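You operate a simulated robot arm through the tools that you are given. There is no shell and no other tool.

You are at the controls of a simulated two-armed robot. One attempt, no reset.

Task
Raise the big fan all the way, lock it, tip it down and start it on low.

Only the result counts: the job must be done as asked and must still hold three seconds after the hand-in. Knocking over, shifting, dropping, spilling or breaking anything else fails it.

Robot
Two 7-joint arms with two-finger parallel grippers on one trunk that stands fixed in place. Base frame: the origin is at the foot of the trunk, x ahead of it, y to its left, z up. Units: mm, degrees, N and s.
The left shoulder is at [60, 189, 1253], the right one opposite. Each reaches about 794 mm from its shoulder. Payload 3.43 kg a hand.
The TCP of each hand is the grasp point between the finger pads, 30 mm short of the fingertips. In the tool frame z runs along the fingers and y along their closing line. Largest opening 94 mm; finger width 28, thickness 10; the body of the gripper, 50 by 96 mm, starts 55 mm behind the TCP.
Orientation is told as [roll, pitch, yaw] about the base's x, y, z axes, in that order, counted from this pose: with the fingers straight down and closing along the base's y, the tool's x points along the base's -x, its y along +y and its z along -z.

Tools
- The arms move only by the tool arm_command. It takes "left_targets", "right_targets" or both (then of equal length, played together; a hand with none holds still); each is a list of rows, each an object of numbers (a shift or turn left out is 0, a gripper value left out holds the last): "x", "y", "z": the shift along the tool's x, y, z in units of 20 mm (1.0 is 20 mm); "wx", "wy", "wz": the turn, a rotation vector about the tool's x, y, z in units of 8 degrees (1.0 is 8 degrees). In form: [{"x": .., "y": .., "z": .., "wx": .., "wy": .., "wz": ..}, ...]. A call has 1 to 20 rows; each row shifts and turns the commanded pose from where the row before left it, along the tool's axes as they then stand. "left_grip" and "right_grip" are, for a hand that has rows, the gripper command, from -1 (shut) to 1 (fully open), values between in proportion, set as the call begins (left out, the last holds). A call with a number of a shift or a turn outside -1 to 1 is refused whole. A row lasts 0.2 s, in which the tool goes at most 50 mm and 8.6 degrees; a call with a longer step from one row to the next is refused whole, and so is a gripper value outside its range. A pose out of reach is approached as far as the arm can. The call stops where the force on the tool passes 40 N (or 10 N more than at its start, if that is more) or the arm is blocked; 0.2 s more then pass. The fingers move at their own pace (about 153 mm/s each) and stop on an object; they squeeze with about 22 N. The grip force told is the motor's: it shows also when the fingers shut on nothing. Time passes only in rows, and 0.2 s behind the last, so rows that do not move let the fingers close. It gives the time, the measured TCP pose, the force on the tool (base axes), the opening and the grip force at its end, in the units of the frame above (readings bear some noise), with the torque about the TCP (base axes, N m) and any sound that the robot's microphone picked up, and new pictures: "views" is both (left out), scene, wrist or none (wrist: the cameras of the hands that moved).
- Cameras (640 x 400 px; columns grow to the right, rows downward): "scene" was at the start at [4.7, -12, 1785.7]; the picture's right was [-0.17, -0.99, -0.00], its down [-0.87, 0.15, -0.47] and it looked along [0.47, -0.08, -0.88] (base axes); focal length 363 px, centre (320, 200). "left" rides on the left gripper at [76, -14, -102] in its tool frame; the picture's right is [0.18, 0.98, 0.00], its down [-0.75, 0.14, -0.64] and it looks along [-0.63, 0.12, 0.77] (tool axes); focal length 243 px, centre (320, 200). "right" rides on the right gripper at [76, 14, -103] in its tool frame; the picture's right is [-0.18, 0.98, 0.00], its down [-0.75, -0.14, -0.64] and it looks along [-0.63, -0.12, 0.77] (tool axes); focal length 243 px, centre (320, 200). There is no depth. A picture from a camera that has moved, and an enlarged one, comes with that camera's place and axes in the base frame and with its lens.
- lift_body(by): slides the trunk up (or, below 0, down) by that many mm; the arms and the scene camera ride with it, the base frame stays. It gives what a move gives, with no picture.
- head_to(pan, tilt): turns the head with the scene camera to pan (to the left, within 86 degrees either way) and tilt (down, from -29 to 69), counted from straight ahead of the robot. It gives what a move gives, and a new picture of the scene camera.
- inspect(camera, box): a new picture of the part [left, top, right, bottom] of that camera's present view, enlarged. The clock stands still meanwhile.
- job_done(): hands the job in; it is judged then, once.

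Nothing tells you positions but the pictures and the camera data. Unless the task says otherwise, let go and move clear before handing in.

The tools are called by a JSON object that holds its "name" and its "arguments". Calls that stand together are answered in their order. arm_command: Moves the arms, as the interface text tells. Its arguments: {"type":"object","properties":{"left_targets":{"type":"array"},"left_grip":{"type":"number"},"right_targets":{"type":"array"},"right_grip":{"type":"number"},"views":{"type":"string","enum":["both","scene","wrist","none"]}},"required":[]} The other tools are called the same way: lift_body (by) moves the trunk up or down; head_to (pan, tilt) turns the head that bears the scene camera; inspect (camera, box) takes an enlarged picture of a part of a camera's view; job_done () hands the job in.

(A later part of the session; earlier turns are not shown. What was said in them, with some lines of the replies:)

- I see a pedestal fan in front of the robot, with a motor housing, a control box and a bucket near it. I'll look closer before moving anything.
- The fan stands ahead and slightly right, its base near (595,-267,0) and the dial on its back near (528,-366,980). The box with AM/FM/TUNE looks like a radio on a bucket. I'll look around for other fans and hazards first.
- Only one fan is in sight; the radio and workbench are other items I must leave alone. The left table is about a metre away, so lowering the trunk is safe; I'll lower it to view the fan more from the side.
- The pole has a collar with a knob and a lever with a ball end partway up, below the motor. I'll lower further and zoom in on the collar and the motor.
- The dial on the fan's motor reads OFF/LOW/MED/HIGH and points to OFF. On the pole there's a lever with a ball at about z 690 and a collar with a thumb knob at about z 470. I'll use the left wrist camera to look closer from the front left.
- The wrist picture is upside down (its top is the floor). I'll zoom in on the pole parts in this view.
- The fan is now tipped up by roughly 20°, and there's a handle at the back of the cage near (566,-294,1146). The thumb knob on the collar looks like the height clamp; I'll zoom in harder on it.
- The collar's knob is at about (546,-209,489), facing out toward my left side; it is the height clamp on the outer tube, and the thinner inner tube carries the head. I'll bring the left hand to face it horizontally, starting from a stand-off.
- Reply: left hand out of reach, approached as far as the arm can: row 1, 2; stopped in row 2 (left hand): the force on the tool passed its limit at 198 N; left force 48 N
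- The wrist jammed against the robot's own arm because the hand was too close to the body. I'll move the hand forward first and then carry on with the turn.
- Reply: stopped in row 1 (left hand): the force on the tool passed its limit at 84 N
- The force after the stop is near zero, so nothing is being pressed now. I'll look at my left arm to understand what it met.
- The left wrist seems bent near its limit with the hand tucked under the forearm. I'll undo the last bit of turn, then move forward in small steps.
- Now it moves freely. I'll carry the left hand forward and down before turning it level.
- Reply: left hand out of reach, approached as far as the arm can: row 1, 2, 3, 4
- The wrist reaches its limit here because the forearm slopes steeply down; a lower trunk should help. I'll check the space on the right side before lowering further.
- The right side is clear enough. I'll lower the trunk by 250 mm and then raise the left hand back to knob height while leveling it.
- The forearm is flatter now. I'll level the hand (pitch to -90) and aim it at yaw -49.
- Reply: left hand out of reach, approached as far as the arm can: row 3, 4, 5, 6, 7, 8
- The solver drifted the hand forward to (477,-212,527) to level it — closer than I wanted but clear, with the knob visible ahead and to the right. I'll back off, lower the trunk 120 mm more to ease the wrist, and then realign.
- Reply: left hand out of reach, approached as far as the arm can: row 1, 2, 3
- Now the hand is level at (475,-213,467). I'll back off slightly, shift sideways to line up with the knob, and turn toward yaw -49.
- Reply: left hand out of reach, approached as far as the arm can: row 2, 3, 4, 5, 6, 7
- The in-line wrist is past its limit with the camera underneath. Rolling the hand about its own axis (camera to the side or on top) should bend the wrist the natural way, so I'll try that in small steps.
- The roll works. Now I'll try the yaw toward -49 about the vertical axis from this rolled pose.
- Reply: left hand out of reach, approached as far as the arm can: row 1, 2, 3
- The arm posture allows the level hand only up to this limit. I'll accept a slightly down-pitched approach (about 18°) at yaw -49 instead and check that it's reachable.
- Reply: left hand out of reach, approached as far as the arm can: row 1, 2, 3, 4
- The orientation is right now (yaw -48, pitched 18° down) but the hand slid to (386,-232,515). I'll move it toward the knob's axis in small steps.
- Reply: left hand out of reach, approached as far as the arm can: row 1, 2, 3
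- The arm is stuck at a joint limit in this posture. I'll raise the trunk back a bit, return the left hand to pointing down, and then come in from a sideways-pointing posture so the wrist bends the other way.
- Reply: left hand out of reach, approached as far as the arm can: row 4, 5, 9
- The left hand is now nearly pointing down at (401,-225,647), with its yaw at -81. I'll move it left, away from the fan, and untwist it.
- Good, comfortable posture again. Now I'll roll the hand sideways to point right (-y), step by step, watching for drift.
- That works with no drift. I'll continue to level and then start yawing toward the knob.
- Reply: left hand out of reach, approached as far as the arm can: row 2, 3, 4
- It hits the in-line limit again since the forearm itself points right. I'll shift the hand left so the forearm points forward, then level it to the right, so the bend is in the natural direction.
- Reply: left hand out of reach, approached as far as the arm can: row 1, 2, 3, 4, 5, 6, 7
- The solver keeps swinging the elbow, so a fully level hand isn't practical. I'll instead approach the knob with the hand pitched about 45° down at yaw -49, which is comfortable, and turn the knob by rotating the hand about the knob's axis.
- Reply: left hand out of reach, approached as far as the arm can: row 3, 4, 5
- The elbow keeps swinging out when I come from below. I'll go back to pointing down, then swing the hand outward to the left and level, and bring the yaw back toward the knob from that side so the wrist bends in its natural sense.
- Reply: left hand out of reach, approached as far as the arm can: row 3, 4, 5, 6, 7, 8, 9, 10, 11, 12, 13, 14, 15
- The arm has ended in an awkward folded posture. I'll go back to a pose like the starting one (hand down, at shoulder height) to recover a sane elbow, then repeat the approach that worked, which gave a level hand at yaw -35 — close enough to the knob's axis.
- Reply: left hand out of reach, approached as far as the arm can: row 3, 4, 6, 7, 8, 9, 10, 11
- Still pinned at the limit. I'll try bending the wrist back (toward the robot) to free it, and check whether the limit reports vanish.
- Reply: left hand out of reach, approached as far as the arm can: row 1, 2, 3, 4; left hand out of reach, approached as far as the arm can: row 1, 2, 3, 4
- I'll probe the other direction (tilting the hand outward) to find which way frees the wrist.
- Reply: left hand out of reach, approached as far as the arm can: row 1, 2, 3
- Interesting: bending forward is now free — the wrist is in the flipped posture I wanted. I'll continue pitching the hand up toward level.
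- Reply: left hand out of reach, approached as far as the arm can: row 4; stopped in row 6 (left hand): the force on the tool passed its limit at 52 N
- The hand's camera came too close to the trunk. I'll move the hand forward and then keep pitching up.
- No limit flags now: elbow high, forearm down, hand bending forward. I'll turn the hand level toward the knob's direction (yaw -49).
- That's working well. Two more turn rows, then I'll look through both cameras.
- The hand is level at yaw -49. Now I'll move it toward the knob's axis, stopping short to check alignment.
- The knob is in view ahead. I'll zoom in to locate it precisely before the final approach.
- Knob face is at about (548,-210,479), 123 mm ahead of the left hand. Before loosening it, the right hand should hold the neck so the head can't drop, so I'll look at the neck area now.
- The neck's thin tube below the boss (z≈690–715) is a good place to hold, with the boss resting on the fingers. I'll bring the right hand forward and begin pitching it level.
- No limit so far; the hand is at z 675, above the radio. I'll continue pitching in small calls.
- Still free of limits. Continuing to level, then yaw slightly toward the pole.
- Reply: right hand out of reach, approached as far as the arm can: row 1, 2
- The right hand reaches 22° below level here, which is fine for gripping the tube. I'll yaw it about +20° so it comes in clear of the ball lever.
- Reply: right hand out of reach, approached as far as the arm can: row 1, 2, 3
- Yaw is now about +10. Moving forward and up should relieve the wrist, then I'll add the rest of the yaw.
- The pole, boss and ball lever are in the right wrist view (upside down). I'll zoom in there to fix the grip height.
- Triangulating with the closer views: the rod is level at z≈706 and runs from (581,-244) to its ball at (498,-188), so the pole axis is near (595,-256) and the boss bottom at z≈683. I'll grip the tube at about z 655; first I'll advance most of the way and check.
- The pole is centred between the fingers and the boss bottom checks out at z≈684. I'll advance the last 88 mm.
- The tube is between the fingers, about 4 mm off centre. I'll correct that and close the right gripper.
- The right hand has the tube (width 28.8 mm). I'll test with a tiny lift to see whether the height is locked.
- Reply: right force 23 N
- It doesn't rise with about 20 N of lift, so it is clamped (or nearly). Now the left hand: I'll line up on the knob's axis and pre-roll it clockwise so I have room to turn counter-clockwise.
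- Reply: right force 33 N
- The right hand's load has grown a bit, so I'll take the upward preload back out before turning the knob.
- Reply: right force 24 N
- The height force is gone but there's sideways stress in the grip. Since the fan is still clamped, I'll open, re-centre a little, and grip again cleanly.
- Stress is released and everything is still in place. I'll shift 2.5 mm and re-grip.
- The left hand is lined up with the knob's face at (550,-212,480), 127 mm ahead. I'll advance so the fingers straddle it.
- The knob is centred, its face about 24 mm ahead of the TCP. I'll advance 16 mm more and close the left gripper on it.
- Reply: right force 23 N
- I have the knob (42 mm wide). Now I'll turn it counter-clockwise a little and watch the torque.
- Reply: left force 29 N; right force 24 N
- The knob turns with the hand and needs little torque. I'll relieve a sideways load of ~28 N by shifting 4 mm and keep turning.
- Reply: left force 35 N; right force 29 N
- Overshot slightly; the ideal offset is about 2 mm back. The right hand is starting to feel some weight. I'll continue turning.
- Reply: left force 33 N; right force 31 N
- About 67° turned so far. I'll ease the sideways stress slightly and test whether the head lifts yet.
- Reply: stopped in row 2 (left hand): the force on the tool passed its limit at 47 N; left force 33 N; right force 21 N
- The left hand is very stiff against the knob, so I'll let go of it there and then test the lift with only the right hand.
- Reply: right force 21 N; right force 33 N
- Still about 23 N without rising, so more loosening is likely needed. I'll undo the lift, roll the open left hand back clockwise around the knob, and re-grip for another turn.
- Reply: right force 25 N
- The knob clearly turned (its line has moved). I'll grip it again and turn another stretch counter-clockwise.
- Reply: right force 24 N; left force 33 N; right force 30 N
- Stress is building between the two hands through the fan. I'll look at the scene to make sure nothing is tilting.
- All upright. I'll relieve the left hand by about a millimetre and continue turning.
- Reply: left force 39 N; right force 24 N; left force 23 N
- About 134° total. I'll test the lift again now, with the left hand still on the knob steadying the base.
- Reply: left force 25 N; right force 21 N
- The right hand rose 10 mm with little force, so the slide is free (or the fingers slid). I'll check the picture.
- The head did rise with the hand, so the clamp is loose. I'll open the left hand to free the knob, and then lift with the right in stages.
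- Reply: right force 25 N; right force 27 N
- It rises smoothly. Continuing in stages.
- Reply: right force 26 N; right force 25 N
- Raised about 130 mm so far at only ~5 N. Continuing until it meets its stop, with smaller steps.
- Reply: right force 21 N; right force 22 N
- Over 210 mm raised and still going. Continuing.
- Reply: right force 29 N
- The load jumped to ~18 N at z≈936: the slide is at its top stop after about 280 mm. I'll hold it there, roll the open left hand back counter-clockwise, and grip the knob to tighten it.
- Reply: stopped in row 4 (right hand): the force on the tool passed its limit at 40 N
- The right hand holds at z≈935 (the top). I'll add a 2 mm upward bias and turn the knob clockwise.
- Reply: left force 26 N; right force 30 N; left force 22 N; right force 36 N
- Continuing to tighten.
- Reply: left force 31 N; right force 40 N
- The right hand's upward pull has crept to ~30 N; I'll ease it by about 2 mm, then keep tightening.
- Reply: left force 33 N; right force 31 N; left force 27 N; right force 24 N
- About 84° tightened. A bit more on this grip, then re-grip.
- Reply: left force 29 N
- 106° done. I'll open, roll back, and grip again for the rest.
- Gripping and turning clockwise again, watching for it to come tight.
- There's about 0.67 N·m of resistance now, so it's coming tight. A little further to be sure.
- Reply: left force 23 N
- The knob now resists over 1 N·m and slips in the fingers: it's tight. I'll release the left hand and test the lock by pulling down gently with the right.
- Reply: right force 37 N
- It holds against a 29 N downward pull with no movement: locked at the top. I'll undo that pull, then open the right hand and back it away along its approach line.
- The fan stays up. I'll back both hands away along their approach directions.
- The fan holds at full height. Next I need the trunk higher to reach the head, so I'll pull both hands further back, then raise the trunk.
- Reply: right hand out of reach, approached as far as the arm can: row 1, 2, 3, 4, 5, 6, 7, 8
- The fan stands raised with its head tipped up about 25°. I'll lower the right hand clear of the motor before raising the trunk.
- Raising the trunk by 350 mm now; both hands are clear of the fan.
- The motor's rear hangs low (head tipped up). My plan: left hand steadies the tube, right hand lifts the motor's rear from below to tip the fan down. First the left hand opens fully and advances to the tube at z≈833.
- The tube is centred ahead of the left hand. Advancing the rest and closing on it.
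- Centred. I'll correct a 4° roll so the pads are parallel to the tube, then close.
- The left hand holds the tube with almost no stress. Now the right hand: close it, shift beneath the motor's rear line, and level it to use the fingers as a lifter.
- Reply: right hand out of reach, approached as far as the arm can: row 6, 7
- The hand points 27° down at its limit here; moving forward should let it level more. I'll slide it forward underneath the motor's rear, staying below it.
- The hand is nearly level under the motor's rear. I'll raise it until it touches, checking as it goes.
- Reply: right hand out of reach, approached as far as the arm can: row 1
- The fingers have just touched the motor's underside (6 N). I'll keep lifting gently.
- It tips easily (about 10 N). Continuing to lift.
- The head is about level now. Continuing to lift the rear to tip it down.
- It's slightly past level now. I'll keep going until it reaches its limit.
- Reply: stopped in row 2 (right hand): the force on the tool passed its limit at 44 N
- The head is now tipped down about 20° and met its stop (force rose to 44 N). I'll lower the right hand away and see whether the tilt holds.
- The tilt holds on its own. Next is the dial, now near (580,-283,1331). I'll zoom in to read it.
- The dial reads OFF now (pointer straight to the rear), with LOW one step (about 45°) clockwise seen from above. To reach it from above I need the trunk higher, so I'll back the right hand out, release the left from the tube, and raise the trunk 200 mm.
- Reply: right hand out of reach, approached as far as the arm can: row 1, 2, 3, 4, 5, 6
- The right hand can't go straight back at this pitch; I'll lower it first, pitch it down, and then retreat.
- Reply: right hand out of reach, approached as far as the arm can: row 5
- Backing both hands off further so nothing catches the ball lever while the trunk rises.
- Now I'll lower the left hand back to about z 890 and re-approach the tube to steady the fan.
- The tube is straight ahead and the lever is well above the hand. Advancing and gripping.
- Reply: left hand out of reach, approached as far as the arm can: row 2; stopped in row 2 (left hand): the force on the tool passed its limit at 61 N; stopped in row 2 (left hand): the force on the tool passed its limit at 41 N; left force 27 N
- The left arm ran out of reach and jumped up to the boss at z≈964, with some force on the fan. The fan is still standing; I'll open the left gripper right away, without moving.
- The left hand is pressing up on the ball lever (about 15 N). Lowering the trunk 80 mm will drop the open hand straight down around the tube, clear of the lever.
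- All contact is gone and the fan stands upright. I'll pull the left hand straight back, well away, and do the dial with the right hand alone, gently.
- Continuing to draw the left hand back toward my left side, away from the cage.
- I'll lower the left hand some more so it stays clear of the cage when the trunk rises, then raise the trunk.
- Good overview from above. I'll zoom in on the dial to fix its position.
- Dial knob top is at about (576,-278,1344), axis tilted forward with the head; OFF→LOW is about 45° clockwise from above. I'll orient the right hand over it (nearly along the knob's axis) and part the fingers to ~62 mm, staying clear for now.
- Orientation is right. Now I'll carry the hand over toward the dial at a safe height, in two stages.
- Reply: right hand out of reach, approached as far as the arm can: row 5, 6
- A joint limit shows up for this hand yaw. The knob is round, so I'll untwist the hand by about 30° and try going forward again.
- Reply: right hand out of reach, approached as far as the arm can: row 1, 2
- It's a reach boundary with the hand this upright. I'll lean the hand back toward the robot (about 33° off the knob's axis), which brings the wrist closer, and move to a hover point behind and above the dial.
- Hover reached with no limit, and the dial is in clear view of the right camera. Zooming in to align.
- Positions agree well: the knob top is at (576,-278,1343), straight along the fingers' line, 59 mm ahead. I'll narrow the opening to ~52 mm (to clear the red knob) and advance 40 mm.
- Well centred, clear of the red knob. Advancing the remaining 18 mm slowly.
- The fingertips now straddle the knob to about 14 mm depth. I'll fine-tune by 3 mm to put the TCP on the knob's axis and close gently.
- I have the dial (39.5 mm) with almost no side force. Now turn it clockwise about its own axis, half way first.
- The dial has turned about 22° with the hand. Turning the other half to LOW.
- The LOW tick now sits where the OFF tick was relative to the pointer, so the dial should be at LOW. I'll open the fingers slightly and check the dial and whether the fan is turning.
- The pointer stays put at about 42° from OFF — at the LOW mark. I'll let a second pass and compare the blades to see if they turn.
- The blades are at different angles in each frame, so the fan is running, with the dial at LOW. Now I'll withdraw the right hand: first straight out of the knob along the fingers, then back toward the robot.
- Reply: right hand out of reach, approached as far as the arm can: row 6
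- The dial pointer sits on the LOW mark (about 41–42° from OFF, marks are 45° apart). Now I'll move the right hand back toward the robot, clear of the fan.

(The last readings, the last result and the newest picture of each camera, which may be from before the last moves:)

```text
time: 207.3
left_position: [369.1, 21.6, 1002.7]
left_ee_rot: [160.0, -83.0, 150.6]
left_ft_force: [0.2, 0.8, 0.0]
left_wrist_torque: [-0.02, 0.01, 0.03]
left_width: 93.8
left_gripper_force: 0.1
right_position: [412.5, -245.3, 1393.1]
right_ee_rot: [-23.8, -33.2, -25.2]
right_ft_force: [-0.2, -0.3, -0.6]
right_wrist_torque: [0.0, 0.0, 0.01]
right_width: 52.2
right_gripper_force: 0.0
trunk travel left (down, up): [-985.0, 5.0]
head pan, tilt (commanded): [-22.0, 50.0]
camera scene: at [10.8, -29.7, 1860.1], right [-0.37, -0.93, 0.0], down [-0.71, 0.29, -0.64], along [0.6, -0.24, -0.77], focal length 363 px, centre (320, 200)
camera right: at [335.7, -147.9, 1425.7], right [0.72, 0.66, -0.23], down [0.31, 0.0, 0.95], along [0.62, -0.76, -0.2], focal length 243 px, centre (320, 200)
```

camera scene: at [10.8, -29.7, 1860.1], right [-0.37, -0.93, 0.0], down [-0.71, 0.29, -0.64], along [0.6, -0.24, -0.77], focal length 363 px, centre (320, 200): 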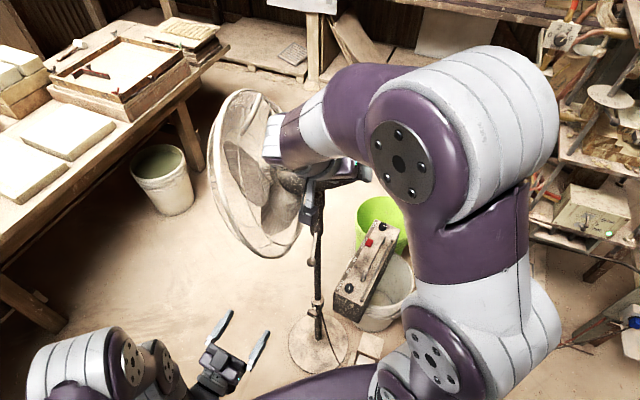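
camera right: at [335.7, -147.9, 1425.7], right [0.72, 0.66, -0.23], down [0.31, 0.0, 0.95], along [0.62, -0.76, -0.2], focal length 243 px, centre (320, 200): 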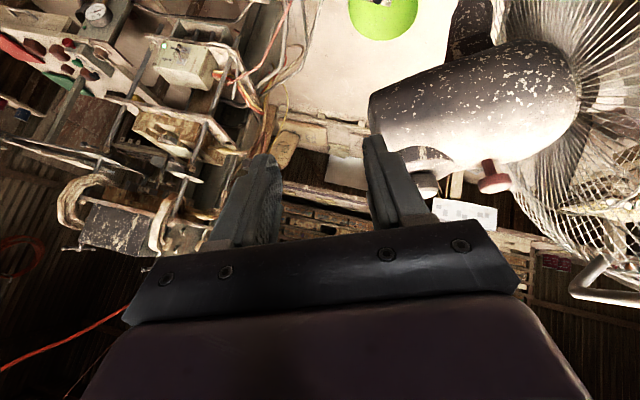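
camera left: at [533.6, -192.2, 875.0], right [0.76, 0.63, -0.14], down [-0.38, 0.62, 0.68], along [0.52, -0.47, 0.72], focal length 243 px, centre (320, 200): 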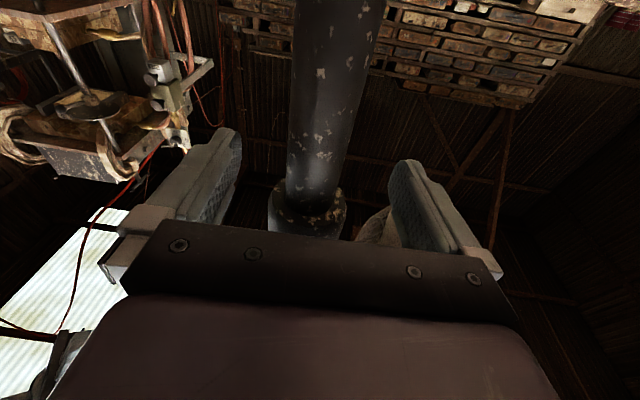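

The hand is well clear. I'll shift it further right to get an unobstructed look at the whole fan for a final check.

{"name": "arm_command", "arguments": {"right_targets": [{"x": 0.4, "y": -0.55, "z": 0.2}, {"x": -0.1, "y": -0.7, "z": 0.4}, {"x": -0.3, "y": -0.66, "z": 0.5}, {"x": -0.3, "y": -0.66, "z": 0.5}, {"x": -0.3, "y": -0.66, "z": 0.5}, {"x": -0.3, "y": -0.66, "z": 0.5}, {"x": -0.3, "y": -0.66, "z": 0.5}, {"x": -0.3, "y": -0.66, "z": 0.5}], "views": "scene"}}

{"name": "inspect", "arguments": {"camera": "scene", "box": [190, 70, 420, 400]}}

{"name": "inspect", "arguments": {"camera": "scene", "box": [290, 115, 370, 165]}}

```text
time: 209.1
left_position: [369.6, 22.9, 1003.1]
left_ee_rot: [160.1, -82.9, 150.5]
left_ft_force: [0.8, 0.1, -0.1]
left_wrist_torque: [-0.02, 0.0, 0.01]
left_width: 94.3
left_gripper_force: 0.1
right_position: [396.7, -374.2, 1390.5]
right_ee_rot: [-23.8, -33.1, -25.2]
right_ft_force: [1.1, 0.4, 1.1]
right_wrist_torque: [0.0, -0.01, 0.01]
right_width: 52.1
right_gripper_force: 0.1
trunk travel left (down, up): [-985.0, 5.0]
head pan, tilt (commanded): [-22.0, 50.0]
camera scene: at [12.1, -30.4, 1860.1], right [-0.37, -0.93, 0.0], down [-0.71, 0.29, -0.64], along [0.6, -0.24, -0.77], focal length 363 px, centre (320, 200)
```

scene: 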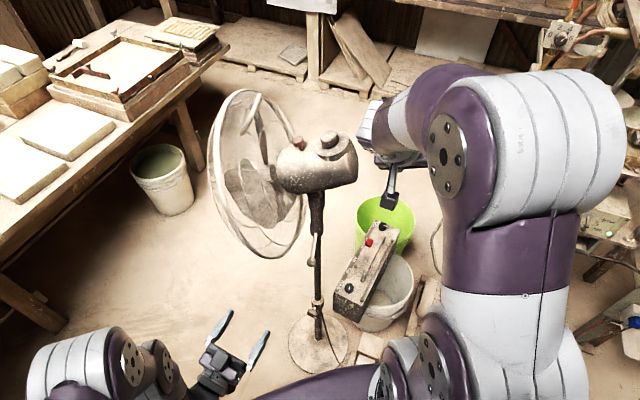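

```text
1.21 times, centred on (305, 235) of scene
camera zoom: at [12.1, -30.4, 1860.1], right [-0.37, -0.93, 0.0], down [-0.71, 0.29, -0.64], along [0.6, -0.24, -0.77], focal length 440 px, centre (338, 158)
```

zoom: 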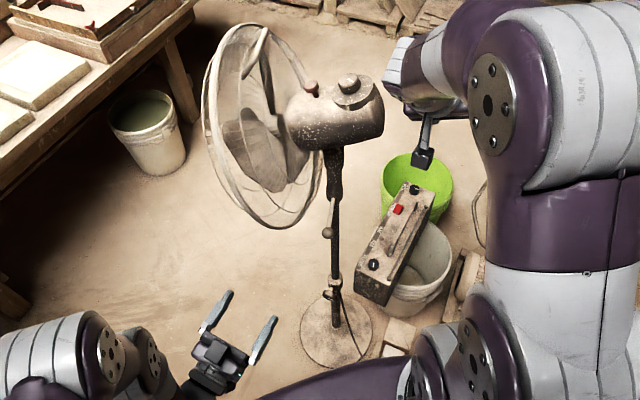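

```text
8.00 times, centred on (330, 140) of scene
camera zoom: at [12.1, -30.4, 1860.1], right [-0.37, -0.93, 0.0], down [-0.71, 0.29, -0.64], along [0.6, -0.24, -0.77], focal length 2904 px, centre (240, 680)
```

zoom: 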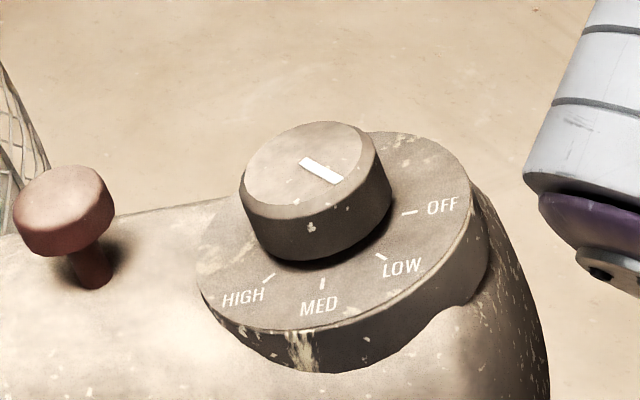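

The final check shows everything as asked:
- **Height:** the fan is fully raised and the clamp knob is tight.
- **Tilt:** the head is tipped down and staying there.
- **Dial:** it points to LOW and the blades are turning.

Both hands are clear, and the radio and buckets are where they were. I'm handing the job in.

{"name": "job_done", "arguments": {}}

```text
The job is handed in.
```

The fan is raised to its top stop, locked, tipped down and running on low. I've handed the job in; the tool gave no pass or fail result.

- **Height:** I loosened the clamp knob on the pole, lifted the head about 280 mm until it met its stop, and tightened the knob again. It then held against a downward pull of about 29 N without moving.
- **Tilt:** I lifted the back of the motor until the head met its lower stop, tipped down about 20°. It stayed there after I let go.
- **Speed:** The dial pointer is on the LOW mark, within a few degrees. The blades were at a different angle in each picture, so the fan is running.

The left hand ran out of reach once and jumped up against the pole just below the head, with about 60 N of force. I opened the hand and backed away, and the fan stayed upright. I saw no change in its height, tilt or place.

Both hands are off the fan and clear of it. In the last pictures the radio and buckets stand where they were.
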